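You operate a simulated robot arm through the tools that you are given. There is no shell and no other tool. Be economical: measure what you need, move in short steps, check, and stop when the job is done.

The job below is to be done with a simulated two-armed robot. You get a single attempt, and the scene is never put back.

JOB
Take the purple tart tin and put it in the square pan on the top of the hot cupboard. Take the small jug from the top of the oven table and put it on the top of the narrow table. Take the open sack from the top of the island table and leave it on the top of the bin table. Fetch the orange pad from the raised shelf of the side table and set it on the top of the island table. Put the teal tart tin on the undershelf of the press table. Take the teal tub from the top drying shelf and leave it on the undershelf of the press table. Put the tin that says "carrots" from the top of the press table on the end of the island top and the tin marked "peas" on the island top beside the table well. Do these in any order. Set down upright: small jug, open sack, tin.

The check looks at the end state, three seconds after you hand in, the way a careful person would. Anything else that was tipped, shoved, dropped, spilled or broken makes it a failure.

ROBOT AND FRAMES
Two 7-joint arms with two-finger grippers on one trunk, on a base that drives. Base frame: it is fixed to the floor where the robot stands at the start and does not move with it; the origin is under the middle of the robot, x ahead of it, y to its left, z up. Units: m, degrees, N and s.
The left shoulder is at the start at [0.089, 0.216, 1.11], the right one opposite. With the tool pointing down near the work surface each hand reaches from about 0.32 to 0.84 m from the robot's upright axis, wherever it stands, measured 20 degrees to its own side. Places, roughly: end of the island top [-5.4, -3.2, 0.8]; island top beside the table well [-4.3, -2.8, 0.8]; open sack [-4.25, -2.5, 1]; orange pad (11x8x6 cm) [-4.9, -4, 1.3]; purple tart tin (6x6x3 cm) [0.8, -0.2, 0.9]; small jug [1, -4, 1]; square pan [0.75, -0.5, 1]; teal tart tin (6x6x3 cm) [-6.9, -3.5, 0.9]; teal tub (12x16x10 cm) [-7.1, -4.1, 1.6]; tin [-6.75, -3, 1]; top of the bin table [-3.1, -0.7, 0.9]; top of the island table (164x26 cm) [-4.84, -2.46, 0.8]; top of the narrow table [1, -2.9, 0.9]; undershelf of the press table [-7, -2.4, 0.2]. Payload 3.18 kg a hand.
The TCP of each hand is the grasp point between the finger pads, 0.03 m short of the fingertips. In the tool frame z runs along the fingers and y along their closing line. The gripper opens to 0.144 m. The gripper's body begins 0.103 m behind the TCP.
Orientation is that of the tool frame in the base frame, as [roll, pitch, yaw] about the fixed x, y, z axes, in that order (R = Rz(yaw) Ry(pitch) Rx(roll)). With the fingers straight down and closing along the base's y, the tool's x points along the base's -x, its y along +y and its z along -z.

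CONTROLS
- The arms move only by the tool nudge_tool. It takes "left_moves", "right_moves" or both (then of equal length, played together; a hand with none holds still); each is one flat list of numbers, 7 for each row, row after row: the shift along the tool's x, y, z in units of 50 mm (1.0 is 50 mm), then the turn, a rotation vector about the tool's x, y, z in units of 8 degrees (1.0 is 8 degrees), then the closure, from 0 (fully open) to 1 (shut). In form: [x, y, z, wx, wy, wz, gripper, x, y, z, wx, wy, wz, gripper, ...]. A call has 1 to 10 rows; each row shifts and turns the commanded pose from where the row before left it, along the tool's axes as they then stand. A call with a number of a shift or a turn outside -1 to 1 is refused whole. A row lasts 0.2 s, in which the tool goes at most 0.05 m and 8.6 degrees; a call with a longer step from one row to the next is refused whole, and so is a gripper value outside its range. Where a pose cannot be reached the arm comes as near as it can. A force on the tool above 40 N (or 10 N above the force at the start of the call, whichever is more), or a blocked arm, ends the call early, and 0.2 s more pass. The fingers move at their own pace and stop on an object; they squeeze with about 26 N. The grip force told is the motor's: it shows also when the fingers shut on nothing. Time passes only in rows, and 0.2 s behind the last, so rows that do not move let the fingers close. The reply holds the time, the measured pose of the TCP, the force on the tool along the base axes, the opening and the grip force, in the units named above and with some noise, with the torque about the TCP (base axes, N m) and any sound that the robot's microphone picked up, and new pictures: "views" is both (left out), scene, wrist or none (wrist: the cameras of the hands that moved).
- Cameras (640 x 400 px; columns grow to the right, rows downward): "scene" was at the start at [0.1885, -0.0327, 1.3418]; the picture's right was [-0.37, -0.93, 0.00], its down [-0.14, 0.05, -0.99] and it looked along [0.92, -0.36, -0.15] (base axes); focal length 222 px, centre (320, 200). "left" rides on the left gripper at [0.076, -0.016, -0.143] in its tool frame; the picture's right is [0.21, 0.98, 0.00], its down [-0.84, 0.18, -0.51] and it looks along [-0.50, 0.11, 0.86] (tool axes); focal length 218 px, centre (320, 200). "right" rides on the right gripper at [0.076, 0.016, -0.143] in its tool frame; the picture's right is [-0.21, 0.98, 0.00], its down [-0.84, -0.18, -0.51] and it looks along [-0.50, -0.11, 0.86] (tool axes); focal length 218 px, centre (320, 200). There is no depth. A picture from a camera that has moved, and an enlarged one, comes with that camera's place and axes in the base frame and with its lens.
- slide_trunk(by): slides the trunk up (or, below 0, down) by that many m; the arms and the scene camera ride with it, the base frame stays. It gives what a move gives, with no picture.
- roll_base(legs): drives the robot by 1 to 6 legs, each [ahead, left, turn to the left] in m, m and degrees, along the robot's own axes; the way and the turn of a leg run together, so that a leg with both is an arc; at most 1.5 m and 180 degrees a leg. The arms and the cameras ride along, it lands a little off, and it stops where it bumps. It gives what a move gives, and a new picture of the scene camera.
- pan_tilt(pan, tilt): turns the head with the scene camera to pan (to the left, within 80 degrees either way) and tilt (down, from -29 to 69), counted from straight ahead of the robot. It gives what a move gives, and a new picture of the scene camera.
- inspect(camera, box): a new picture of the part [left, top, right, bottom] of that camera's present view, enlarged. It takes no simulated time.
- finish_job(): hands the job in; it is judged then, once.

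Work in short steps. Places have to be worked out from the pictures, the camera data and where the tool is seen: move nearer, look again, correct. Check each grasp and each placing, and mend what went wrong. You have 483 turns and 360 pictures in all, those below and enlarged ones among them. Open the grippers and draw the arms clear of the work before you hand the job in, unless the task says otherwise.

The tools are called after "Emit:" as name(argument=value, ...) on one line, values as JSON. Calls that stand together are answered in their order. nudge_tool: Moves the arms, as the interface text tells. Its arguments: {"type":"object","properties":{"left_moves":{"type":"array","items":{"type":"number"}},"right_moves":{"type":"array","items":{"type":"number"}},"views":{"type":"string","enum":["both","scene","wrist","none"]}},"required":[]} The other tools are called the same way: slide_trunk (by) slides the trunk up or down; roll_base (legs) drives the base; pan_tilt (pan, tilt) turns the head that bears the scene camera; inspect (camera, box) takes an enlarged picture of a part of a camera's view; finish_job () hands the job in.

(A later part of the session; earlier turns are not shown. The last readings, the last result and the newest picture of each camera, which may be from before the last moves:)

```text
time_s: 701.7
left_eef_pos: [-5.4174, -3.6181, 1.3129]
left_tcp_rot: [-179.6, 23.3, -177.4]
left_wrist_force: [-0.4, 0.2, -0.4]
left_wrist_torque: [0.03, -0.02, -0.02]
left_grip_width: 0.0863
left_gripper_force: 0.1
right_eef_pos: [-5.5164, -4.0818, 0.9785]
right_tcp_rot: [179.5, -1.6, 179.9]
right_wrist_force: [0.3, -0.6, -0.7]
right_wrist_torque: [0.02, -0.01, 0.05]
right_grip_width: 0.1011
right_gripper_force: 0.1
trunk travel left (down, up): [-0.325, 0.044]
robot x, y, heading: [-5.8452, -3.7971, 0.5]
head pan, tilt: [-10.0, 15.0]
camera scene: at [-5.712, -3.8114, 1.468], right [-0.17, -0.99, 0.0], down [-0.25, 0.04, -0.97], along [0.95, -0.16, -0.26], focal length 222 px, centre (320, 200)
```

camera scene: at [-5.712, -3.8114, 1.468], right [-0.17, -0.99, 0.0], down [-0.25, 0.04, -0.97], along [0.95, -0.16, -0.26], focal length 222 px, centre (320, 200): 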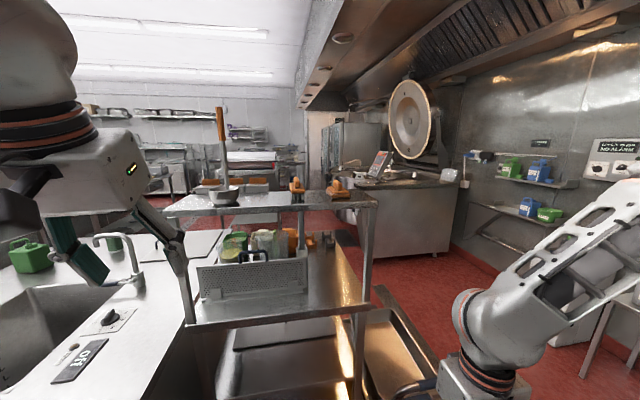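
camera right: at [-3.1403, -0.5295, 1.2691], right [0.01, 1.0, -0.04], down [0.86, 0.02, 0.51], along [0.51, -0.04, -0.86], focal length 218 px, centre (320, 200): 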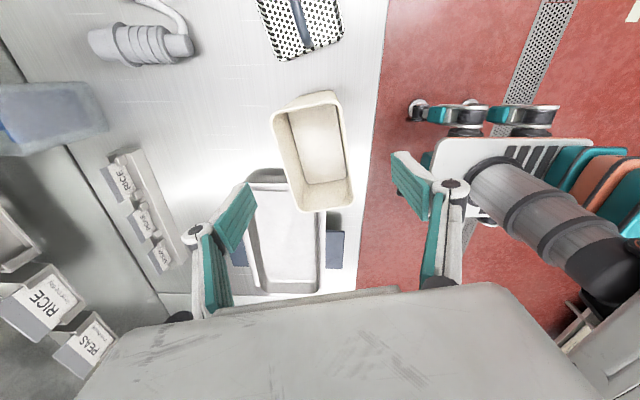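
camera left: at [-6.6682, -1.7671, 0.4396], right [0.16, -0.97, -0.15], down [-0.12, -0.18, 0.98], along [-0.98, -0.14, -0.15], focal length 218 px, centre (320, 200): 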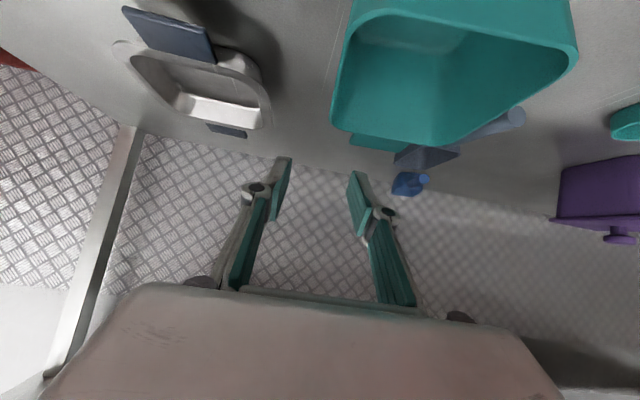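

Emit:
inspect(camera="scene", box=[150, 130, 400, 260])

```text
2.56 times, centred on (275, 195) of scene
camera zoom: at [-5.712, -3.8114, 1.468], right [-0.17, -0.99, 0.0], down [-0.25, 0.04, -0.97], along [0.95, -0.16, -0.26], focal length 569 px, centre (435, 213)
```

zoom: 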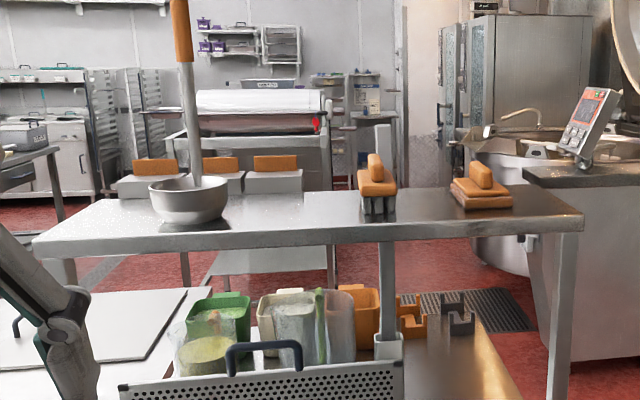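

Geometry settled: shelf top z≈1.26, west edge x≈-5.013; pad at ≈[-4.927, -4.013], base ≈9 cm wide in y, brush beside it at y≈-3.86. I raise the right hand and pitch it 45°.

Emit:
nudge_tool(right_moves=[0, 0, -0.95, 0, 0, 0, 0.2, 0, 0, -0.95, 0, 0, 0, 0.2, 0, 0, -0.95, 0, 0, 0, 0.2, 0, 0, -0.95, 0, 0, 0, 0.2, 0, 0, -0.95, 0, 0, 0, 0.2, 0, 0, -0.5, 0, -0.94, 0, 0.2, 0, 0, -0.5, 0, -0.94, 0, 0.2, 0, 0, 0, 0, -0.94, 0, 0.2, 0, 0, 0, 0, -0.94, 0, 0.2, 0, 0, 0, 0, -0.94, 0, 0.2], views="both")

```text
time_s: 703.9
left_eef_pos: [-5.4179, -3.618, 1.3141]
left_tcp_rot: [-179.5, 23.3, -177.3]
left_wrist_force: [0.5, 0.2, -0.3]
left_wrist_torque: [0.0, -0.02, -0.01]
left_grip_width: 0.0863
left_gripper_force: 0.0
right_eef_pos: [-5.4897, -4.0849, 1.2741]
right_tcp_rot: [179.3, 36.1, 179.5]
right_wrist_force: [-0.8, 0.0, 0.0]
right_wrist_torque: [0.0, 0.02, 0.01]
right_grip_width: 0.1156
right_gripper_force: 0.0
right hand out of reach, approached as far as the arm can: row 5, 9, 10
trunk travel left (down, up): [-0.325, 0.044]
robot x, y, heading: [-5.8458, -3.7983, 0.4]
head pan, tilt: [-10.0, 15.0]
camera scene: at [-5.712, -3.8112, 1.468], right [-0.17, -0.99, 0.0], down [-0.26, 0.04, -0.97], along [0.95, -0.16, -0.26], focal length 222 px, centre (320, 200)
camera right: at [-5.637, -4.0705, 1.3445], right [0.17, 0.98, 0.13], down [0.38, -0.19, 0.9], along [0.91, -0.1, -0.41], focal length 218 px, centre (320, 200)
```

scene: 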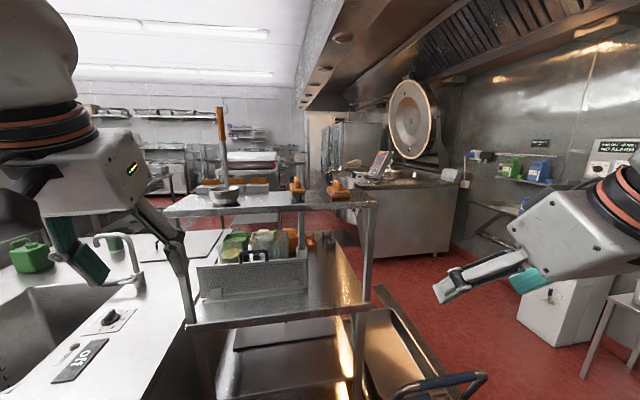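
right: 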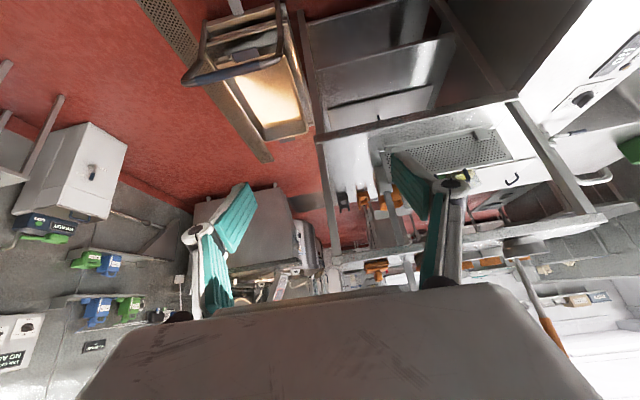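

Bring the right hand to the start point in front of and above the pad.

Emit:
nudge_tool(right_moves=[-0.87, 0.14, 0.3, 0, 0, 0, 0.2, -0.87, 0.14, 0.3, 0, 0, 0, 0.2, -0.87, 0.14, 0.3, 0, 0, 0, 0.2, -0.87, 0.14, 0.36, 0, 0, 0, 0.2, -0.87, 0.14, 0.36, 0, 0, 0, 0.2, -0.87, 0.14, 0.36, 0, 0, 0, 0.2, -0.87, 0.14, 0.36, 0, 0, 0, 0.2], views="both")

```text
time_s: 705.5
left_eef_pos: [-5.4126, -3.6182, 1.3117]
left_tcp_rot: [-179.5, 23.0, -177.2]
left_wrist_force: [0.9, 0.3, 0.4]
left_wrist_torque: [0.01, 0.07, -0.02]
left_grip_width: 0.0864
left_gripper_force: 0.2
right_eef_pos: [-5.1707, -4.039, 1.3567]
right_tcp_rot: [179.4, 35.8, 179.3]
right_wrist_force: [-0.1, 0.1, 1.0]
right_wrist_torque: [0.02, 0.02, 0.02]
right_grip_width: 0.115
right_gripper_force: 0.1
trunk travel left (down, up): [-0.325, 0.044]
robot x, y, heading: [-5.8425, -3.7975, 0.4]
head pan, tilt: [-10.0, 15.0]
camera scene: at [-5.7085, -3.8115, 1.4675], right [-0.17, -0.99, 0.0], down [-0.26, 0.04, -0.97], along [0.95, -0.16, -0.26], focal length 222 px, centre (320, 200)
camera right: at [-5.3176, -4.0235, 1.4272], right [0.17, 0.98, 0.13], down [0.38, -0.19, 0.9], along [0.91, -0.11, -0.41], focal length 218 px, centre (320, 200)
```

scene: 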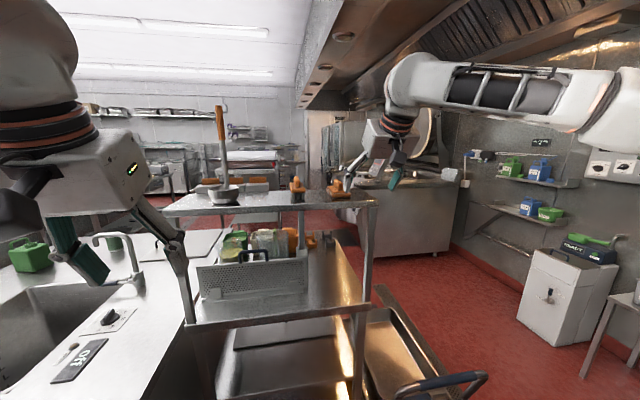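
right: 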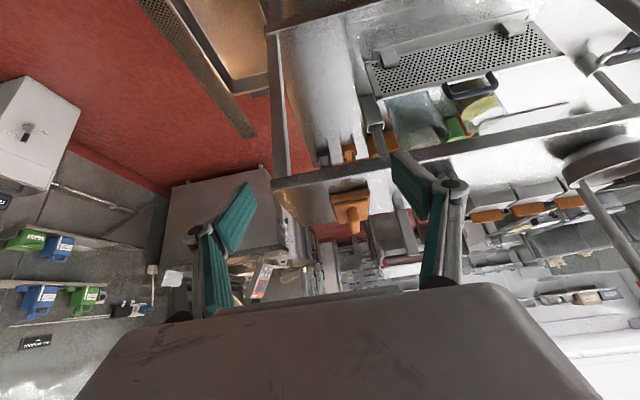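

Emit:
inspect(camera="right", box=[270, 150, 430, 260])

```text
3.64 times, centred on (350, 205) of right
camera zoom: at [-5.3176, -4.0235, 1.4272], right [0.17, 0.98, 0.13], down [0.38, -0.19, 0.9], along [0.91, -0.11, -0.41], focal length 794 px, centre (211, 182)
```

zoom: 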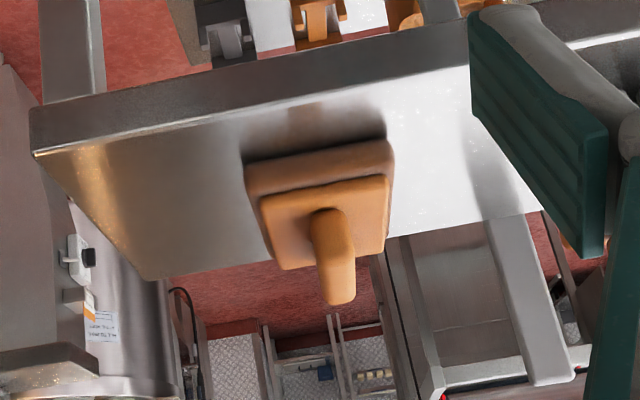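

The pad's base is about 7.5 cm wide in y, x from -4.957 to -4.85. I align the hand (pitch 45°) at the start point.

Emit:
nudge_tool(right_moves=[0, 0, 0, 0, -0.58, 0, 0.2, 0, 0, 0, 0, -0.58, 0, 0.2, -0.68, 0.13, 0.49, 0, 0, 0, 0.2, -0.68, 0.13, 0.49, 0, 0, 0, 0.2, -0.68, 0.13, 0.49, 0, 0, 0, 0.2, -0.68, 0.13, 0.49, 0, 0, 0, 0.2], views="both")

```text
time_s: 706.9
left_eef_pos: [-5.4168, -3.6192, 1.3123]
left_tcp_rot: [-179.7, 23.2, -177.3]
left_wrist_force: [-0.3, 0.9, -0.1]
left_wrist_torque: [-0.02, 0.01, 0.01]
left_grip_width: 0.0863
left_gripper_force: 0.1
right_eef_pos: [-5.1105, -4.0407, 1.3626]
right_tcp_rot: [179.2, 45.3, 179.4]
right_wrist_force: [0.8, -0.9, 0.0]
right_wrist_torque: [0.06, -0.01, 0.01]
right_grip_width: 0.1149
right_gripper_force: 0.1
right hand out of reach, approached as far as the arm can: row 4, 5, 6
trunk travel left (down, up): [-0.325, 0.044]
robot x, y, heading: [-5.8452, -3.7984, 0.7]
head pan, tilt: [-10.0, 15.0]
camera scene: at [-5.711, -3.8116, 1.4679], right [-0.17, -0.99, 0.0], down [-0.26, 0.04, -0.97], along [0.95, -0.16, -0.26], focal length 222 px, centre (320, 200)
camera right: at [-5.2673, -4.025, 1.4077], right [0.15, 0.98, 0.16], down [0.23, -0.19, 0.95], along [0.96, -0.11, -0.25], focal length 218 px, centre (320, 200)
```

scene: 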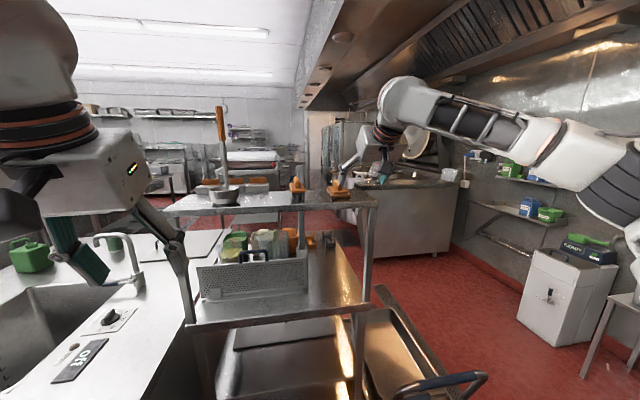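
right: 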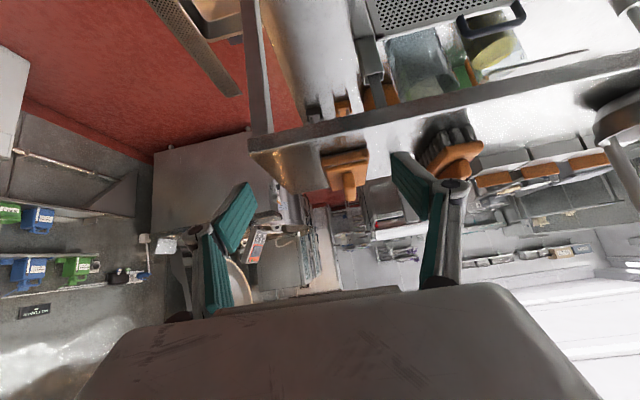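

Reach is short by 12 cm; I drive the base 0.12 m ahead.

Emit:
roll_base(legs=[[0.12, 0, -0.5]])

Emit:
inspect(camera="right", box=[220, 80, 480, 300])

```text
time_s: 708.1
left_eef_pos: [-5.2951, -3.6218, 1.3136]
left_tcp_rot: [-179.6, 23.3, -177.8]
left_wrist_force: [0.4, 0.5, 0.6]
left_wrist_torque: [0.01, 0.03, 0.0]
left_grip_width: 0.0864
left_gripper_force: 0.0
right_eef_pos: [-4.9921, -4.0447, 1.3627]
right_tcp_rot: [179.2, 45.3, 178.9]
right_wrist_force: [0.3, -0.2, -0.3]
right_wrist_torque: [0.01, 0.02, 0.02]
right_grip_width: 0.1154
right_gripper_force: 0.0
trunk travel left (down, up): [-0.325, 0.044]
robot x, y, heading: [-5.7267, -3.7974, -0.3]
head pan, tilt: [-10.0, 15.0]
camera scene: at [-5.5912, -3.8119, 1.468], right [-0.17, -0.98, 0.0], down [-0.26, 0.04, -0.97], along [0.95, -0.17, -0.26], focal length 222 px, centre (320, 200)
```

scene: 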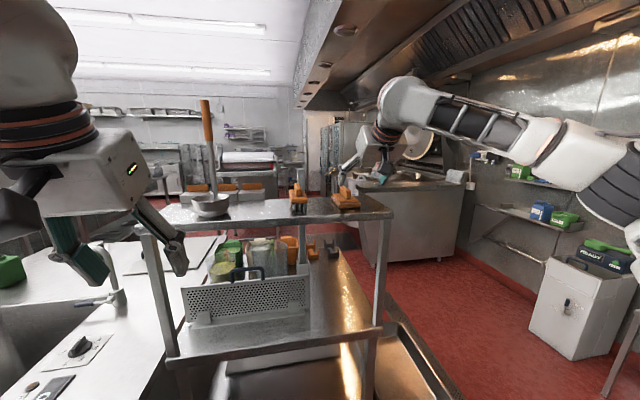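

```text
1.82 times, centred on (350, 190) of right
camera zoom: at [-5.1495, -4.0285, 1.4081], right [0.16, 0.98, 0.16], down [0.23, -0.19, 0.95], along [0.96, -0.11, -0.25], focal length 397 px, centre (266, 218)
```

zoom: 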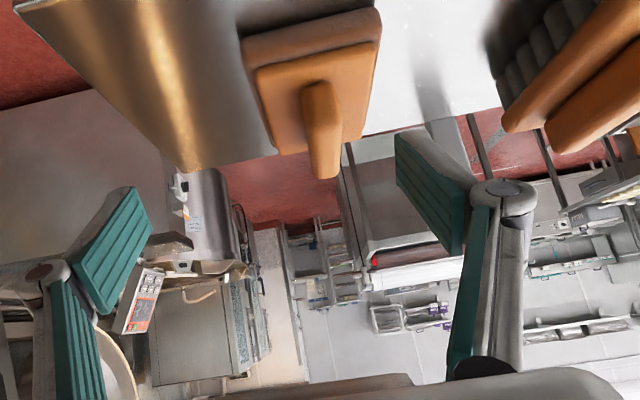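

Pad y-range −4.047…−3.975 (centre −4.011). I shift 3.4 cm north and advance 9.5 cm along the tool.

Emit:
nudge_tool(right_moves=[0, 0.68, -0.2, 0, 0, 0, 0.3, -0.05, 0, 0.6, 0, 0, 0, 0.3, -0.05, 0, 0.6, 0, 0, 0, 0.3], views="wrist")

```text
time_s: 708.9
left_eef_pos: [-5.2964, -3.6213, 1.314]
left_tcp_rot: [-179.6, 23.4, -177.7]
left_wrist_force: [0.3, 0.1, 0.1]
left_wrist_torque: [0.07, 0.0, 0.03]
left_grip_width: 0.0861
left_gripper_force: 0.0
right_eef_pos: [-4.9595, -4.0613, 1.319]
right_tcp_rot: [179.2, 45.4, 178.9]
right_wrist_force: [-1.5, 0.0, 1.5]
right_wrist_torque: [0.12, -0.05, 0.08]
right_grip_width: 0.1009
right_gripper_force: 0.8
right hand out of reach, approached as far as the arm can: row 1, 2, 3
trunk travel left (down, up): [-0.325, 0.044]
robot x, y, heading: [-5.7241, -3.7949, 0.1]
head pan, tilt: [-10.0, 15.0]
camera right: at [-5.1165, -4.0449, 1.3649], right [0.16, 0.97, 0.16], down [0.23, -0.19, 0.95], along [0.96, -0.11, -0.25], focal length 218 px, centre (320, 200)
```

right: 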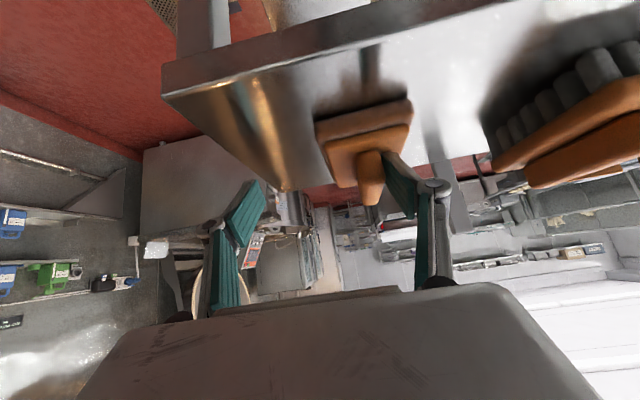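

The arm drifted sideways at its limit and brushed the pad. I withdraw, move the base slightly ahead and left, and re-measure.

Emit:
nudge_tool(right_moves=[0, 0, -0.9, 0, 0, 0, 0.3, 0, 0, -0.9, 0, 0, 0, 0.3], views="none")

Emit:
roll_base(legs=[[0.05, 0.035, 0]])

Emit:
nudge_tool(right_moves=[0, 0.3, 0, 0, 0, 0, 0.3], views="both")

```text
time_s: 709.5
left_eef_pos: [-5.2958, -3.6214, 1.3137]
left_tcp_rot: [-179.6, 23.3, -177.8]
left_wrist_force: [0.3, -0.9, -0.5]
left_wrist_torque: [0.0, -0.01, 0.0]
left_grip_width: 0.0866
left_gripper_force: 0.1
right_eef_pos: [-5.024, -4.0614, 1.3816]
right_tcp_rot: [179.2, 45.3, 178.9]
right_wrist_force: [-0.4, 0.3, 0.5]
right_wrist_torque: [0.02, 0.0, 0.0]
right_grip_width: 0.101
right_gripper_force: 0.0
trunk travel left (down, up): [-0.325, 0.044]
robot x, y, heading: [-5.7206, -3.7971, -0.0]
head pan, tilt: [-10.0, 15.0]
```

```text
time_s: 710.5
left_eef_pos: [-5.2452, -3.5867, 1.3127]
left_tcp_rot: [-179.7, 23.1, -177.8]
left_wrist_force: [1.0, 0.1, -0.7]
left_wrist_torque: [-0.02, 0.04, 0.03]
left_grip_width: 0.0864
left_gripper_force: 0.1
right_eef_pos: [-4.9717, -4.0251, 1.3818]
right_tcp_rot: [179.2, 45.4, 178.9]
right_wrist_force: [1.0, 1.0, 0.0]
right_wrist_torque: [-0.03, 0.05, 0.0]
right_grip_width: 0.1008
right_gripper_force: 0.0
trunk travel left (down, up): [-0.325, 0.044]
robot x, y, heading: [-5.6726, -3.7643, -0.1]
head pan, tilt: [-10.0, 15.0]
camera scene: at [-5.5402, -3.7768, 1.4679], right [-0.17, -0.98, 0.0], down [-0.26, 0.04, -0.97], along [0.95, -0.17, -0.26], focal length 222 px, centre (320, 200)
```

scene: 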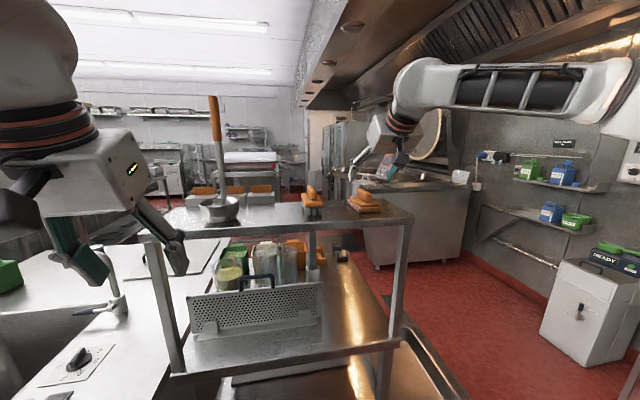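

```text
time_s: 710.9
left_eef_pos: [-5.2446, -3.5871, 1.3133]
left_tcp_rot: [-179.6, 23.3, -177.9]
left_wrist_force: [-0.4, 0.9, 0.4]
left_wrist_torque: [-0.01, -0.02, -0.02]
left_grip_width: 0.0863
left_gripper_force: 0.0
right_eef_pos: [-4.973, -4.0109, 1.3816]
right_tcp_rot: [179.2, 45.2, 178.9]
right_wrist_force: [0.9, 0.3, -0.1]
right_wrist_torque: [-0.02, 0.04, -0.01]
right_grip_width: 0.1009
right_gripper_force: 0.0
trunk travel left (down, up): [-0.325, 0.044]
robot x, y, heading: [-5.6703, -3.7639, -0.2]
head pan, tilt: [-10.0, 15.0]
camera scene: at [-5.5413, -3.7777, 1.4679], right [-0.17, -0.98, 0.0], down [-0.26, 0.05, -0.97], along [0.95, -0.17, -0.26], focal length 222 px, centre (320, 200)
camera right: at [-5.1292, -3.9947, 1.4279], right [0.16, 0.97, 0.16], down [0.23, -0.19, 0.95], along [0.96, -0.11, -0.25], focal length 218 px, centre (320, 200)
```

scene: 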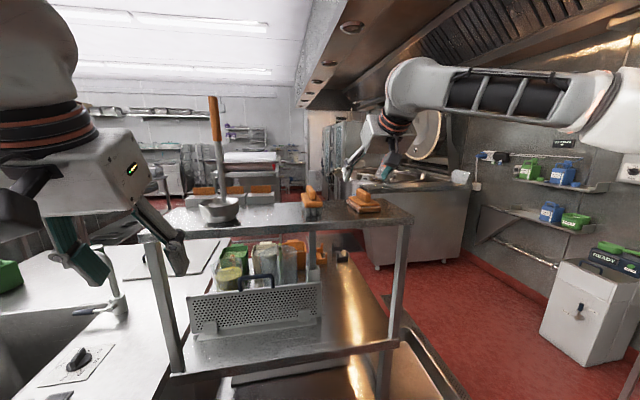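
right: 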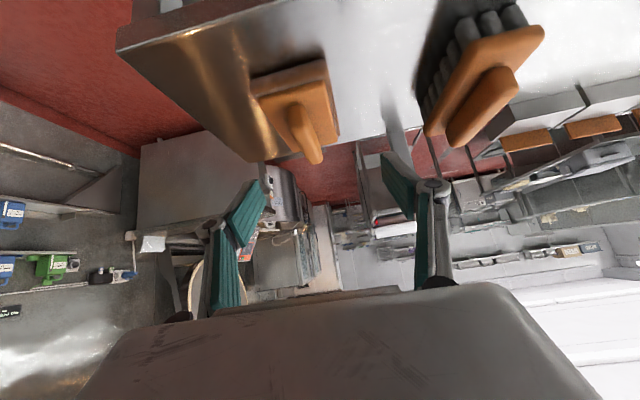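

Pad now at y −4.059…−3.986 (centre −4.022), front edge x≈-4.972. I line up and advance.

Emit:
nudge_tool(right_moves=[0.3, -0.22, 0.3, 0, 0, 0, 0.25, 0.2, 0, 0.6, 0, 0, 0, 0.25, 0.05, 0, 0.6, 0, 0, 0, 0.25], views="wrist")

```text
time_s: 711.7
left_eef_pos: [-5.2444, -3.588, 1.3135]
left_tcp_rot: [-179.6, 23.2, -177.8]
left_wrist_force: [0.6, -0.2, 0.6]
left_wrist_torque: [0.03, 0.04, 0.0]
left_grip_width: 0.0865
left_gripper_force: 0.1
right_eef_pos: [-4.9381, -4.0243, 1.3093]
right_tcp_rot: [179.2, 45.3, 178.9]
right_wrist_force: [0.5, 0.3, 0.6]
right_wrist_torque: [0.05, 0.02, 0.0]
right_grip_width: 0.1078
right_gripper_force: 0.2
trunk travel left (down, up): [-0.325, 0.044]
robot x, y, heading: [-5.6735, -3.7618, -0.1]
head pan, tilt: [-10.0, 15.0]
camera right: at [-5.094, -4.0064, 1.3549], right [0.16, 0.97, 0.16], down [0.23, -0.19, 0.95], along [0.96, -0.11, -0.25], focal length 218 px, centre (320, 200)
```

right: 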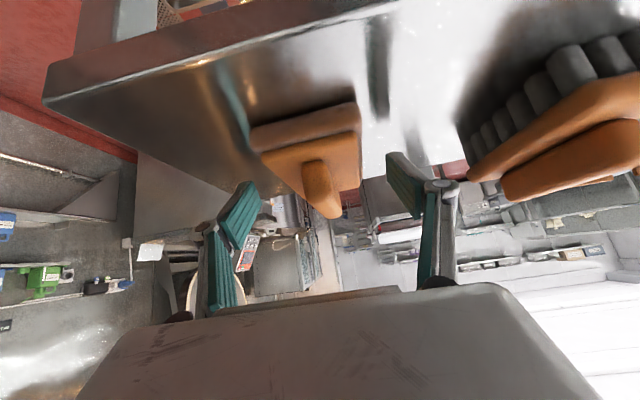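

Centred. Lower 1.2 cm and close.

Emit:
nudge_tool(right_moves=[0.12, 0, 0.25, 0, 0, 0, 0.25, 0, 0, 0, 0, 0, 0, 0.8, 0, 0, 0, 0, 0, 0, 0.8, 0, 0, 0, 0, 0, 0, 0.8], views="both")

```text
time_s: 712.7
left_eef_pos: [-5.2457, -3.5871, 1.314]
left_tcp_rot: [-179.6, 23.4, -177.8]
left_wrist_force: [-0.1, -0.6, 0.4]
left_wrist_torque: [0.03, 0.01, 0.01]
left_grip_width: 0.0866
left_gripper_force: 0.1
right_eef_pos: [-4.9344, -4.0234, 1.299]
right_tcp_rot: [179.3, 45.6, 178.9]
right_wrist_force: [6.6, -4.1, 14.9]
right_wrist_torque: [-0.69, -0.34, 0.25]
right_grip_width: 0.0693
right_gripper_force: 26.5
trunk travel left (down, up): [-0.325, 0.044]
robot x, y, heading: [-5.6753, -3.7653, -0.1]
head pan, tilt: [-10.0, 15.0]
camera scene: at [-5.542, -3.7776, 1.4681], right [-0.17, -0.98, 0.0], down [-0.25, 0.05, -0.97], along [0.95, -0.17, -0.26], focal length 222 px, centre (320, 200)
camera right: at [-5.0905, -4.006, 1.3445], right [0.16, 0.98, 0.16], down [0.23, -0.19, 0.96], along [0.96, -0.11, -0.25], focal length 218 px, centre (320, 200)
```

scene: 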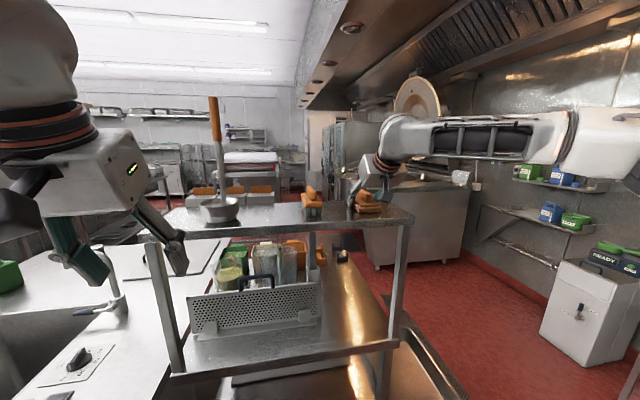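
right: 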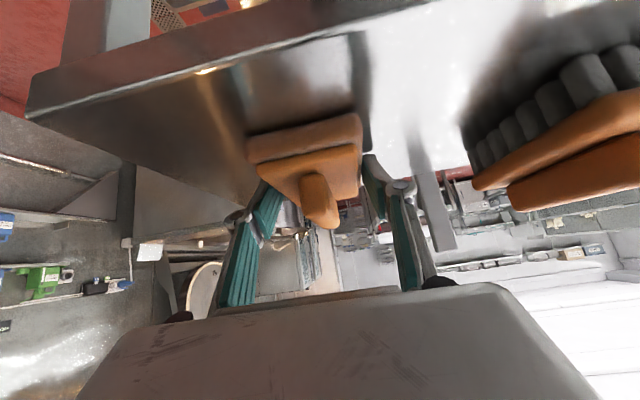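

Gripped (6.9 cm). Lift 9 cm.

Emit:
nudge_tool(right_moves=[-0.3, 0, -0.3, 0, 0, 0, 0.8, -0.6, 0, -0.65, 0, 0, 0, 0.8, -0.4, 0, -0.65, 0, 0, 0, 0.8], views="both")

```text
time_s: 713.5
left_eef_pos: [-5.2457, -3.5881, 1.3132]
left_tcp_rot: [-179.6, 23.3, -177.8]
left_wrist_force: [-0.2, -0.3, -0.5]
left_wrist_torque: [0.0, -0.02, 0.0]
left_grip_width: 0.0863
left_gripper_force: 0.0
right_eef_pos: [-4.9439, -4.0325, 1.3912]
right_tcp_rot: [179.2, 45.2, 178.8]
right_wrist_force: [-0.5, 0.6, 0.4]
right_wrist_torque: [-0.04, 0.01, 0.01]
right_grip_width: 0.0696
right_gripper_force: 25.9
right hand out of reach, approached as far as the arm can: row 3
trunk travel left (down, up): [-0.325, 0.044]
robot x, y, heading: [-5.6717, -3.7603, -0.1]
head pan, tilt: [-10.0, 15.0]
camera scene: at [-5.5417, -3.7781, 1.4679], right [-0.17, -0.98, 0.0], down [-0.25, 0.05, -0.97], along [0.95, -0.17, -0.26], focal length 222 px, centre (320, 200)
camera right: at [-5.0996, -4.0154, 1.4373], right [0.16, 0.97, 0.16], down [0.23, -0.19, 0.95], along [0.96, -0.11, -0.26], focal length 218 px, centre (320, 200)
```

scene: 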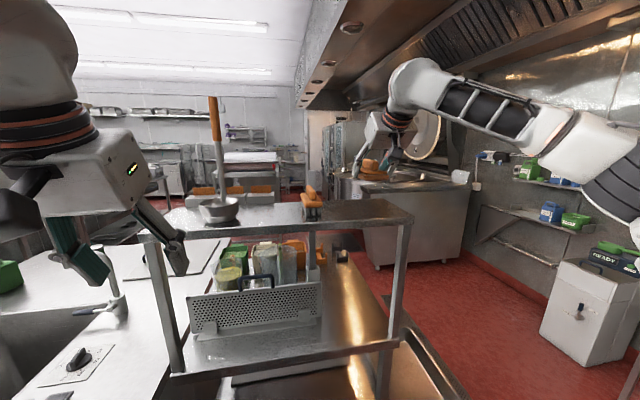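
right: 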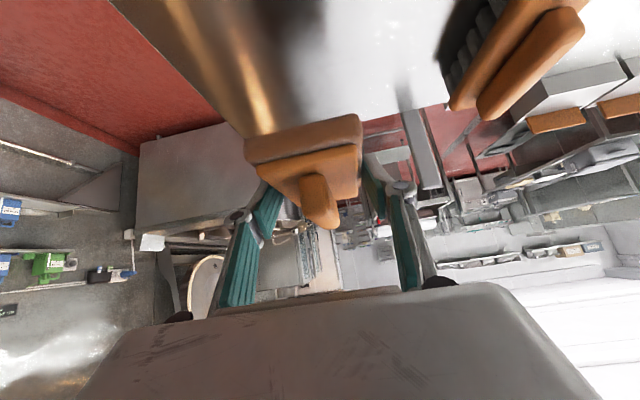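

Pad held. Back off 0.42 m, then draw the right hand in.

Emit:
roll_base(legs=[[-0.42, 0, 0]])

Emit:
nudge_tool(right_moves=[0.65, 0, -0.65, 0, 0, 0, 0.8, 0.65, 0, -0.65, 0, 0, 0, 0.8, 0.65, 0, -0.65, 0, 0, 0, 0.8, 0.65, 0, -0.65, 0, 0, 0, 0.8, 0.65, 0, -0.65, 0, 0, 0, 0.8, 0.65, 0, -0.65, 0, 0, 0, 0.8], views="scene")

```text
time_s: 716.1
left_eef_pos: [-5.6647, -3.586, 1.3129]
left_tcp_rot: [-179.6, 23.4, -177.7]
left_wrist_force: [0.5, -0.4, -0.7]
left_wrist_torque: [0.03, 0.01, -0.02]
left_grip_width: 0.0864
left_gripper_force: 0.1
right_eef_pos: [-5.3627, -4.0287, 1.3916]
right_tcp_rot: [179.2, 45.3, 179.0]
right_wrist_force: [0.6, 1.1, 0.6]
right_wrist_torque: [0.03, -0.02, -0.02]
right_grip_width: 0.0693
right_gripper_force: 26.1
trunk travel left (down, up): [-0.325, 0.044]
robot x, y, heading: [-6.0935, -3.764, -0.0]
head pan, tilt: [-10.0, 15.0]
camera scene: at [-5.9615, -3.7774, 1.468], right [-0.17, -0.98, 0.0], down [-0.25, 0.04, -0.97], along [0.95, -0.17, -0.26], focal length 222 px, centre (320, 200)
```

scene: 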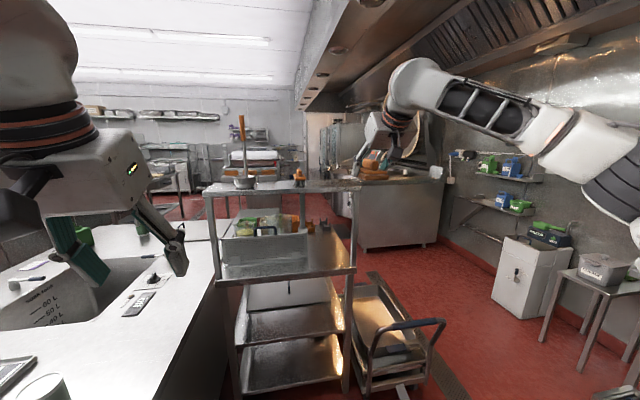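

```text
time_s: 717.5
left_eef_pos: [-5.6671, -3.5863, 1.314]
left_tcp_rot: [-179.7, 23.4, -177.7]
left_wrist_force: [-0.3, 0.3, -0.2]
left_wrist_torque: [0.01, -0.04, -0.01]
left_grip_width: 0.0866
left_gripper_force: 0.2
right_eef_pos: [-5.6386, -4.0268, 1.3905]
right_tcp_rot: [179.2, 45.4, 178.9]
right_wrist_force: [-0.7, -0.2, -0.1]
right_wrist_torque: [-0.04, -0.03, -0.02]
right_grip_width: 0.0689
right_gripper_force: 26.3
trunk travel left (down, up): [-0.325, 0.044]
robot x, y, heading: [-6.0918, -3.7636, 0.1]
head pan, tilt: [-10.0, 15.0]
camera scene: at [-5.9635, -3.7773, 1.4683], right [-0.17, -0.98, 0.0], down [-0.25, 0.04, -0.97], along [0.95, -0.17, -0.26], focal length 222 px, centre (320, 200)
```

scene: 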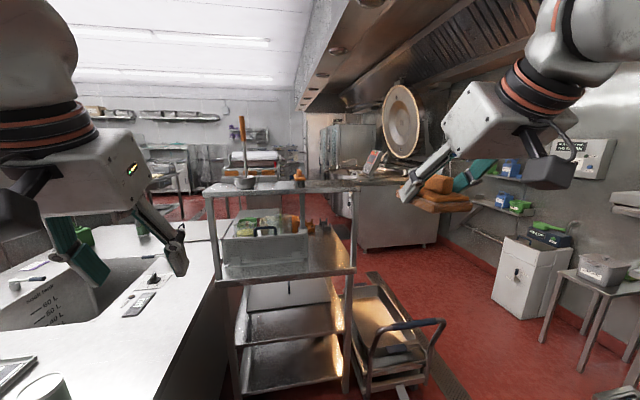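

Strafe north 1.95 m and drive east along the island's north side, then turn to face it.

Emit:
roll_base(legs=[[0, 1.0, 0], [0, 0.97, 0], [1.2, 0, 0]])

Emit:
pan_tilt(pan=-70, tilt=30)

```text
time_s: 740.8
left_eef_pos: [-4.457, -1.611, 1.3134]
left_tcp_rot: [-179.6, 23.4, -177.9]
left_wrist_force: [-0.7, -0.3, 0.2]
left_wrist_torque: [0.0, 0.05, -0.01]
left_grip_width: 0.0862
left_gripper_force: 0.0
right_eef_pos: [-4.4304, -2.0516, 1.3897]
right_tcp_rot: [179.2, 45.3, 178.8]
right_wrist_force: [0.5, 0.2, -0.5]
right_wrist_torque: [0.03, 0.0, -0.03]
right_grip_width: 0.0689
right_gripper_force: 26.2
trunk travel left (down, up): [-0.325, 0.044]
robot x, y, heading: [-4.8892, -1.7853, -0.3]
head pan, tilt: [-10.0, 15.0]
camera scene: at [-4.7545, -1.8014, 1.468], right [-0.18, -0.98, 0.0], down [-0.25, 0.05, -0.97], along [0.95, -0.17, -0.26], focal length 222 px, centre (320, 200)
```

scene: 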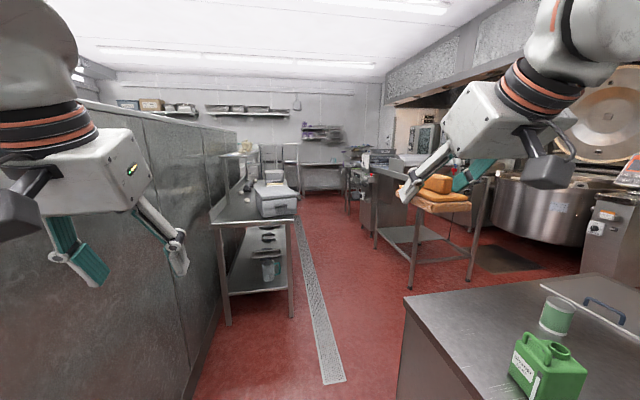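

```text
time_s: 742.1
left_eef_pos: [-4.4584, -1.6117, 1.3129]
left_tcp_rot: [-179.6, 23.2, -178.0]
left_wrist_force: [0.3, 0.3, 0.1]
left_wrist_torque: [-0.01, 0.0, 0.02]
left_grip_width: 0.0864
left_gripper_force: 0.2
right_eef_pos: [-4.4302, -2.0527, 1.3907]
right_tcp_rot: [179.2, 45.3, 178.8]
right_wrist_force: [-0.3, -0.1, -1.1]
right_wrist_torque: [0.01, 0.01, 0.04]
right_grip_width: 0.0692
right_gripper_force: 26.2
trunk travel left (down, up): [-0.325, 0.044]
robot x, y, heading: [-4.8863, -1.7866, -0.4]
head pan, tilt: [-70.0, 30.0]
camera scene: at [-4.816, -1.8699, 1.4438], right [-0.94, -0.34, 0.0], down [-0.17, 0.47, -0.87], along [0.29, -0.81, -0.5], focal length 222 px, centre (320, 200)
```

scene: 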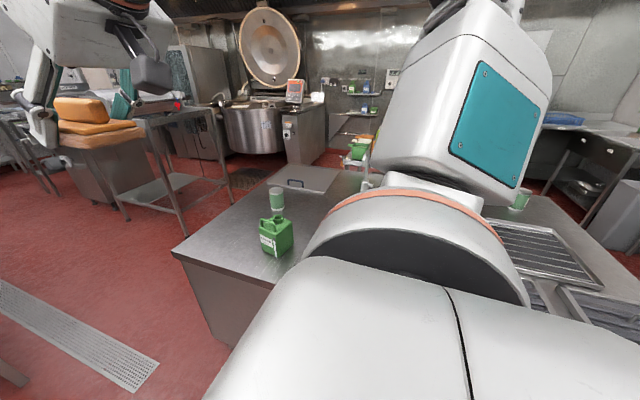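

Turn right 90° to face the island strip.

Emit:
roll_base(legs=[[0, 0, -89.7]])

Emit:
pan_tilt(pan=0, tilt=40)

```text
time_s: 746.3
left_eef_pos: [-4.7104, -2.2151, 1.3131]
left_tcp_rot: [-179.6, 23.3, 92.6]
left_wrist_force: [-1.1, 0.1, 0.3]
left_wrist_torque: [-0.03, -0.02, 0.03]
left_grip_width: 0.0861
left_gripper_force: 0.0
right_eef_pos: [-5.1504, -2.2446, 1.3897]
right_tcp_rot: [179.1, 45.3, 89.3]
right_wrist_force: [-0.3, -0.4, 0.5]
right_wrist_torque: [-0.01, 0.01, 0.03]
right_grip_width: 0.069
right_gripper_force: 26.3
trunk travel left (down, up): [-0.325, 0.044]
robot x, y, heading: [-4.8861, -1.7835, -89.6]
head pan, tilt: [-70.0, 30.0]
camera scene: at [-4.9718, -1.8567, 1.4438], right [-0.35, 0.94, 0.0], down [0.47, 0.17, -0.87], along [-0.81, -0.3, -0.5], focal length 222 px, centre (320, 200)
```

scene: 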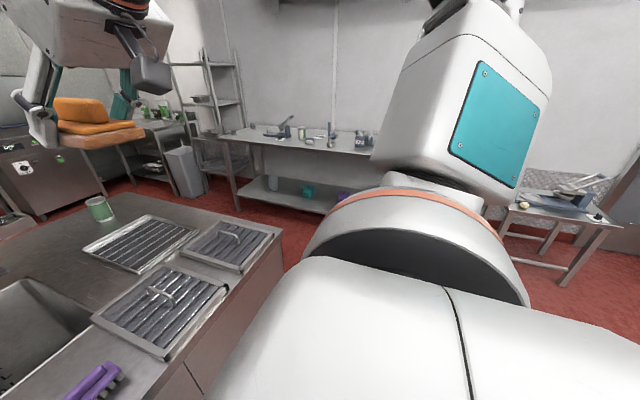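

```text
time_s: 747.8
left_eef_pos: [-4.7095, -2.2143, 1.3142]
left_tcp_rot: [-179.6, 23.2, 92.6]
left_wrist_force: [-0.3, 0.2, -0.5]
left_wrist_torque: [-0.02, 0.0, -0.02]
left_grip_width: 0.0862
left_gripper_force: 0.0
right_eef_pos: [-5.1511, -2.2451, 1.3898]
right_tcp_rot: [179.2, 45.3, 89.4]
right_wrist_force: [0.2, 0.5, -0.1]
right_wrist_torque: [-0.03, 0.01, -0.01]
right_grip_width: 0.0689
right_gripper_force: 26.8
trunk travel left (down, up): [-0.325, 0.044]
robot x, y, heading: [-4.8884, -1.7876, -89.4]
head pan, tilt: [0.0, 40.0]
camera scene: at [-4.8865, -1.9102, 1.4284], right [-1.0, -0.01, 0.0], down [0.0, 0.64, -0.77], along [0.0, -0.77, -0.64], focal length 222 px, centre (320, 200)
```

scene: 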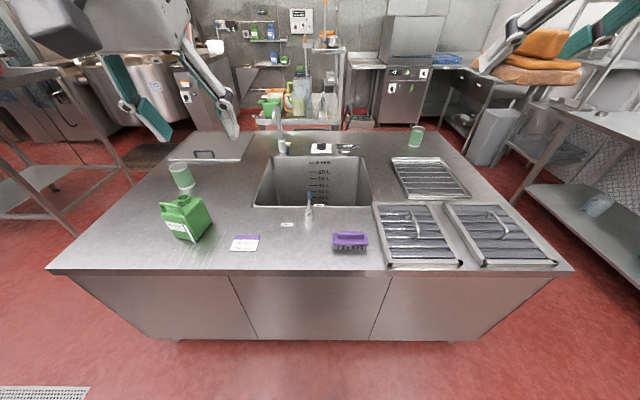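

Free spot on the north strip between the card and the purple brush, near [-4.79, -2.46]. I strafe 0.36 m left, lower the trunk 0.15 m, and start lowering the right hand.

Emit:
roll_base(legs=[[0, 0.36, 0]])

Emit:
slide_trunk(by=-0.14)

Emit:
nudge_tool(right_moves=[0.6, 0, 0.6, 0, 0, 0, 0.8, 0.6, 0, 0.6, 0, 0, 0, 0.8, 0.6, 0, 0.6, 0, 0, 0, 0.8], views="both")

```text
time_s: 751.5
left_eef_pos: [-4.3498, -2.2127, 1.3124]
left_tcp_rot: [-179.6, 23.3, 92.5]
left_wrist_force: [-0.2, 0.6, 0.2]
left_wrist_torque: [-0.05, 0.01, 0.01]
left_grip_width: 0.0866
left_gripper_force: 0.1
right_eef_pos: [-4.7904, -2.2441, 1.39]
right_tcp_rot: [179.2, 45.3, 89.3]
right_wrist_force: [1.1, -0.3, -1.0]
right_wrist_torque: [-0.03, 0.0, 0.02]
right_grip_width: 0.0692
right_gripper_force: 26.0
trunk travel left (down, up): [-0.325, 0.044]
robot x, y, heading: [-4.5282, -1.7829, -90.0]
head pan, tilt: [0.0, 40.0]
camera scene: at [-4.5261, -1.908, 1.4284], right [-1.0, -0.01, 0.0], down [0.0, 0.64, -0.77], along [0.0, -0.77, -0.64], focal length 222 px, centre (320, 200)
```

scene: 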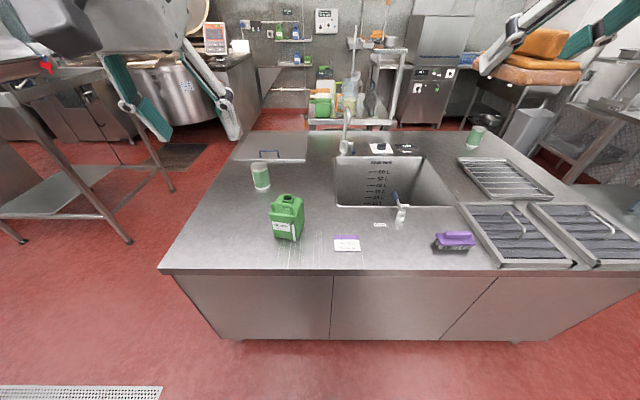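

```text
time_s: 753.1
left_eef_pos: [-4.3486, -2.21, 1.1732]
left_tcp_rot: [-179.7, 23.4, 92.6]
left_wrist_force: [0.5, -0.1, 0.2]
left_wrist_torque: [-0.04, 0.01, 0.04]
left_grip_width: 0.0862
left_gripper_force: 0.1
right_eef_pos: [-4.7895, -2.2416, 1.2508]
right_tcp_rot: [179.3, 45.4, 89.2]
right_wrist_force: [-0.8, -0.6, 0.1]
right_wrist_torque: [0.0, 0.02, 0.03]
right_grip_width: 0.069
right_gripper_force: 26.2
trunk travel left (down, up): [-0.185, 0.184]
robot x, y, heading: [-4.5247, -1.7838, -89.4]
head pan, tilt: [0.0, 40.0]
```

```text
time_s: 754.0
left_eef_pos: [-4.349, -2.2124, 1.1724]
left_tcp_rot: [-179.5, 23.3, 92.6]
left_wrist_force: [0.1, -0.3, 0.3]
left_wrist_torque: [0.02, 0.0, 0.03]
left_grip_width: 0.086
left_gripper_force: 0.0
right_eef_pos: [-4.7878, -2.2499, 1.124]
right_tcp_rot: [179.1, 45.1, 89.2]
right_wrist_force: [-0.1, -1.1, -0.9]
right_wrist_torque: [0.0, -0.02, 0.0]
right_grip_width: 0.069
right_gripper_force: 26.1
right hand out of reach, approached as far as the arm can: row 3
trunk travel left (down, up): [-0.185, 0.184]
robot x, y, heading: [-4.5251, -1.7841, -89.6]
head pan, tilt: [0.0, 40.0]
camera scene: at [-4.5258, -1.9773, 1.2831], right [-1.0, -0.01, 0.0], down [0.0, 0.64, -0.77], along [0.0, -0.77, -0.64], focal length 222 px, centre (320, 200)
camera right: at [-4.7735, -2.0948, 1.1711], right [0.98, -0.15, 0.16], down [-0.19, -0.24, 0.95], along [-0.11, -0.96, -0.26], focal length 218 px, centre (320, 200)
```

scene: 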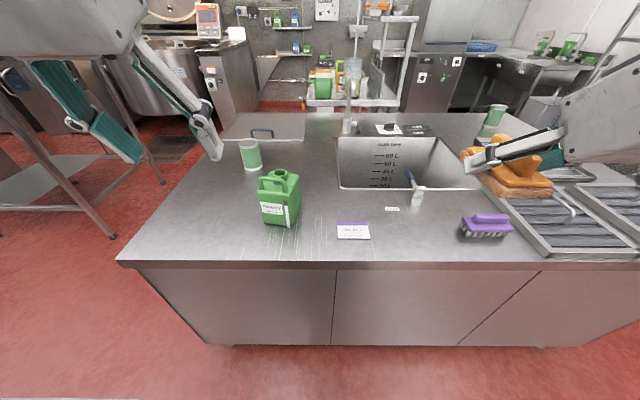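
right: 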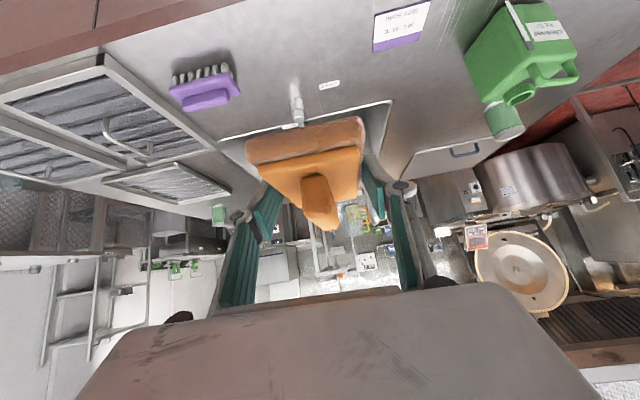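

Card at x≈-4.62 and brush at x≈-5.03, so x≈-4.79 is free. Lower forward and down along the tool.

Emit:
nudge_tool(right_moves=[0.15, 0, 0.82, 0, 0, 0, 0.8, 0.15, 0, 0.82, 0, 0, 0, 0.8, 0.15, 0, 0.82, 0, 0, 0, 0.8, 0.15, 0, 0.82, 0, 0, 0, 0.8, 0.15, 0, 0.82, 0, 0, 0, 0.8, 0.15, 0, 0.82, 0, 0, 0, 0.8], views="both")

```text
time_s: 755.4
left_eef_pos: [-4.3494, -2.2137, 1.1717]
left_tcp_rot: [-179.6, 23.1, 92.7]
left_wrist_force: [0.0, -0.1, -0.4]
left_wrist_torque: [0.02, -0.03, 0.03]
left_grip_width: 0.0862
left_gripper_force: 0.2
right_eef_pos: [-4.786, -2.3948, 0.9228]
right_tcp_rot: [179.2, 45.2, 89.2]
right_wrist_force: [0.2, 0.5, -0.9]
right_wrist_torque: [0.04, 0.02, 0.0]
right_grip_width: 0.0689
right_gripper_force: 26.2
right hand out of reach, approached as far as the arm can: row 1
trunk travel left (down, up): [-0.185, 0.184]
robot x, y, heading: [-4.5268, -1.7815, -89.7]
head pan, tilt: [0.0, 40.0]
camera scene: at [-4.5262, -1.9775, 1.283], right [-1.0, -0.01, 0.0], down [0.0, 0.64, -0.77], along [0.0, -0.77, -0.64], focal length 222 px, centre (320, 200)
camera right: at [-4.7714, -2.2411, 0.9684], right [0.98, -0.15, 0.16], down [-0.19, -0.23, 0.95], along [-0.11, -0.96, -0.26], focal length 218 px, centre (320, 200)
```

scene: 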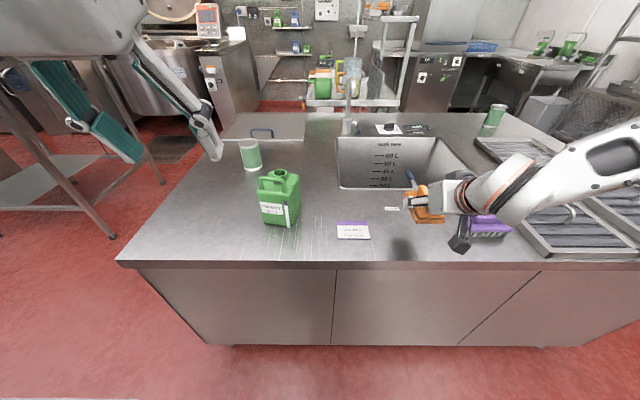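
right: 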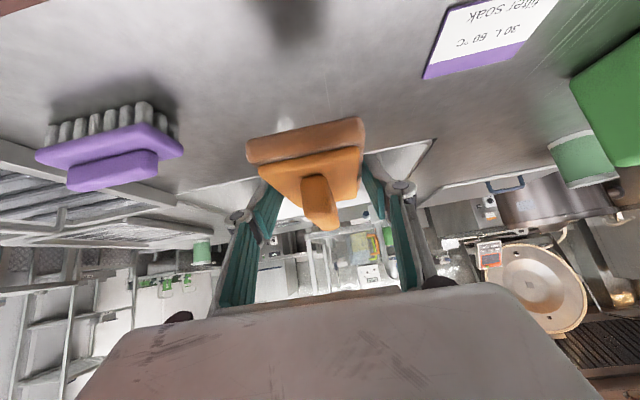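

Shift 2 cm east and lower, feeling for contact.

Emit:
nudge_tool(right_moves=[0.3, 0.4, 0.5, 0, 0, 0, 0.8, 0.3, 0, 0.45, 0, 0, 0, 0.8, 0.12, 0, 0.12, 0, 0, 0, 0.8], views="none")

```text
time_s: 756.1
left_eef_pos: [-4.3497, -2.212, 1.1733]
left_tcp_rot: [-179.6, 23.4, 92.5]
left_wrist_force: [1.1, -0.6, -0.4]
left_wrist_torque: [0.04, 0.03, -0.02]
left_grip_width: 0.0866
left_gripper_force: 0.1
right_eef_pos: [-4.7652, -2.4082, 0.8608]
right_tcp_rot: [179.2, 45.3, 89.3]
right_wrist_force: [0.7, 0.9, 0.1]
right_wrist_torque: [0.04, 0.0, 0.0]
right_grip_width: 0.0691
right_gripper_force: 25.8
trunk travel left (down, up): [-0.185, 0.184]
robot x, y, heading: [-4.5258, -1.7854, -89.7]
head pan, tilt: [0.0, 40.0]
```

Emit:
nudge_tool(right_moves=[0.08, 0, 0.08, 0, 0, 0, 0.8, 0.08, 0, 0.08, 0, 0, 0, 0.8, 0.06, 0, 0.06, 0, 0, 0, 0.8], views="both")

```text
time_s: 757.0
left_eef_pos: [-4.3493, -2.2117, 1.1739]
left_tcp_rot: [-179.6, 23.3, 92.6]
left_wrist_force: [-0.8, -0.7, 0.5]
left_wrist_torque: [0.01, -0.02, -0.03]
left_grip_width: 0.0864
left_gripper_force: 0.1
right_eef_pos: [-4.7645, -2.408, 0.8446]
right_tcp_rot: [179.2, 45.3, 89.2]
right_wrist_force: [-0.2, -0.8, -0.3]
right_wrist_torque: [0.01, 0.01, 0.0]
right_grip_width: 0.069
right_gripper_force: 26.4
trunk travel left (down, up): [-0.185, 0.184]
robot x, y, heading: [-4.5282, -1.7871, -89.6]
head pan, tilt: [0.0, 40.0]
camera scene: at [-4.5258, -1.9762, 1.2834], right [-1.0, -0.01, 0.0], down [0.0, 0.64, -0.77], along [0.0, -0.77, -0.64], focal length 222 px, centre (320, 200)
camera right: at [-4.7508, -2.2542, 0.8919], right [0.98, -0.15, 0.16], down [-0.19, -0.23, 0.95], along [-0.11, -0.96, -0.25], focal length 218 px, centre (320, 200)
```

scene: 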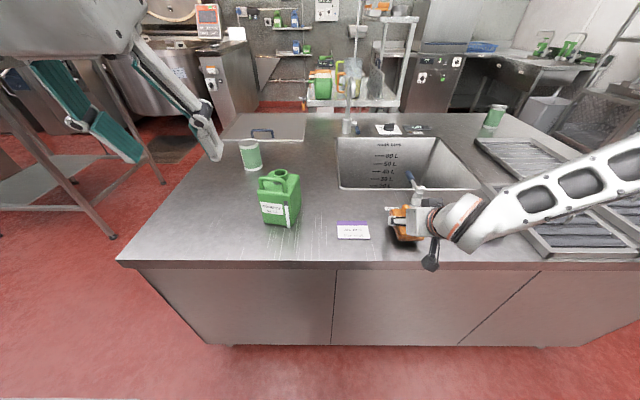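
right: 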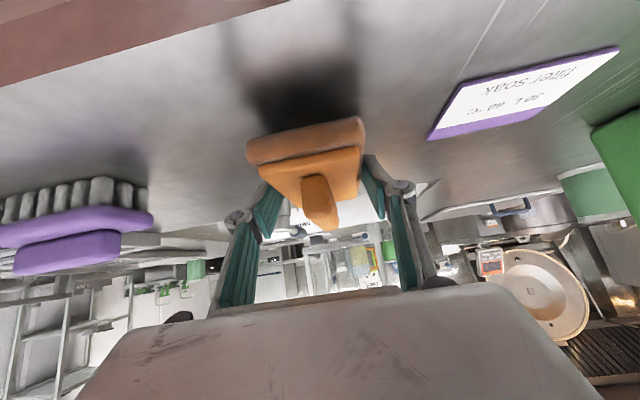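

Shadow shows a small gap remains; continue in small steps.

Emit:
nudge_tool(right_moves=[0.07, 0, 0.07, 0, 0, 0, 0.8, 0.07, 0, 0.07, 0, 0, 0, 0.8, 0.06, 0, 0.06, 0, 0, 0, 0.8], views="none")

```text
time_s: 757.8
left_eef_pos: [-4.3495, -2.2127, 1.1726]
left_tcp_rot: [-179.6, 23.3, 92.5]
left_wrist_force: [-0.1, -0.9, 0.3]
left_wrist_torque: [-0.01, 0.03, 0.03]
left_grip_width: 0.0865
left_gripper_force: 0.0
right_eef_pos: [-4.7656, -2.4081, 0.8314]
right_tcp_rot: [179.2, 45.3, 89.3]
right_wrist_force: [-0.1, -0.3, -0.6]
right_wrist_torque: [0.01, -0.01, 0.0]
right_grip_width: 0.0691
right_gripper_force: 25.5
trunk travel left (down, up): [-0.185, 0.184]
robot x, y, heading: [-4.5274, -1.7827, -89.7]
head pan, tilt: [0.0, 40.0]
```

Emit:
nudge_tool(right_moves=[0.07, 0, 0.07, 0, 0, 0, 0.8, 0.07, 0, 0.07, 0, 0, 0, 0.8], views="wrist")

```text
time_s: 758.4
left_eef_pos: [-4.3487, -2.2076, 1.1754]
left_tcp_rot: [-179.5, 23.7, 92.6]
left_wrist_force: [0.3, -0.6, -0.2]
left_wrist_torque: [0.0, 0.01, -0.05]
left_grip_width: 0.0866
left_gripper_force: 0.0
right_eef_pos: [-4.7657, -2.4075, 0.8283]
right_tcp_rot: [179.4, 46.1, 89.5]
right_wrist_force: [-4.5, 10.9, 29.0]
right_wrist_torque: [0.22, 1.32, -0.35]
right_grip_width: 0.0692
right_gripper_force: 26.4
trunk travel left (down, up): [-0.185, 0.184]
robot x, y, heading: [-4.5325, -1.7869, -89.8]
head pan, tilt: [0.0, 40.0]
camera right: at [-4.7503, -2.253, 0.8729], right [0.98, -0.15, 0.16], down [-0.19, -0.22, 0.96], along [-0.11, -0.96, -0.24], focal length 218 px, centre (320, 200)
```

right: 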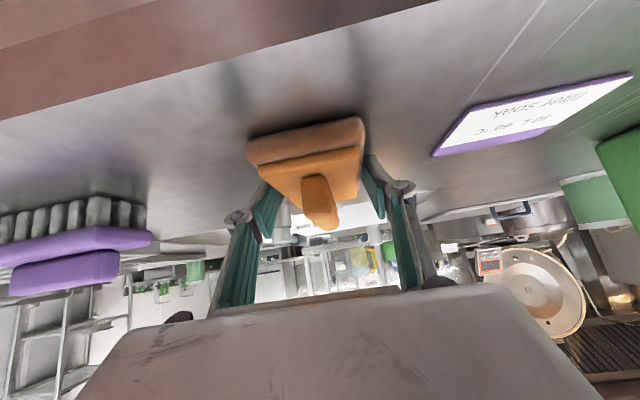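

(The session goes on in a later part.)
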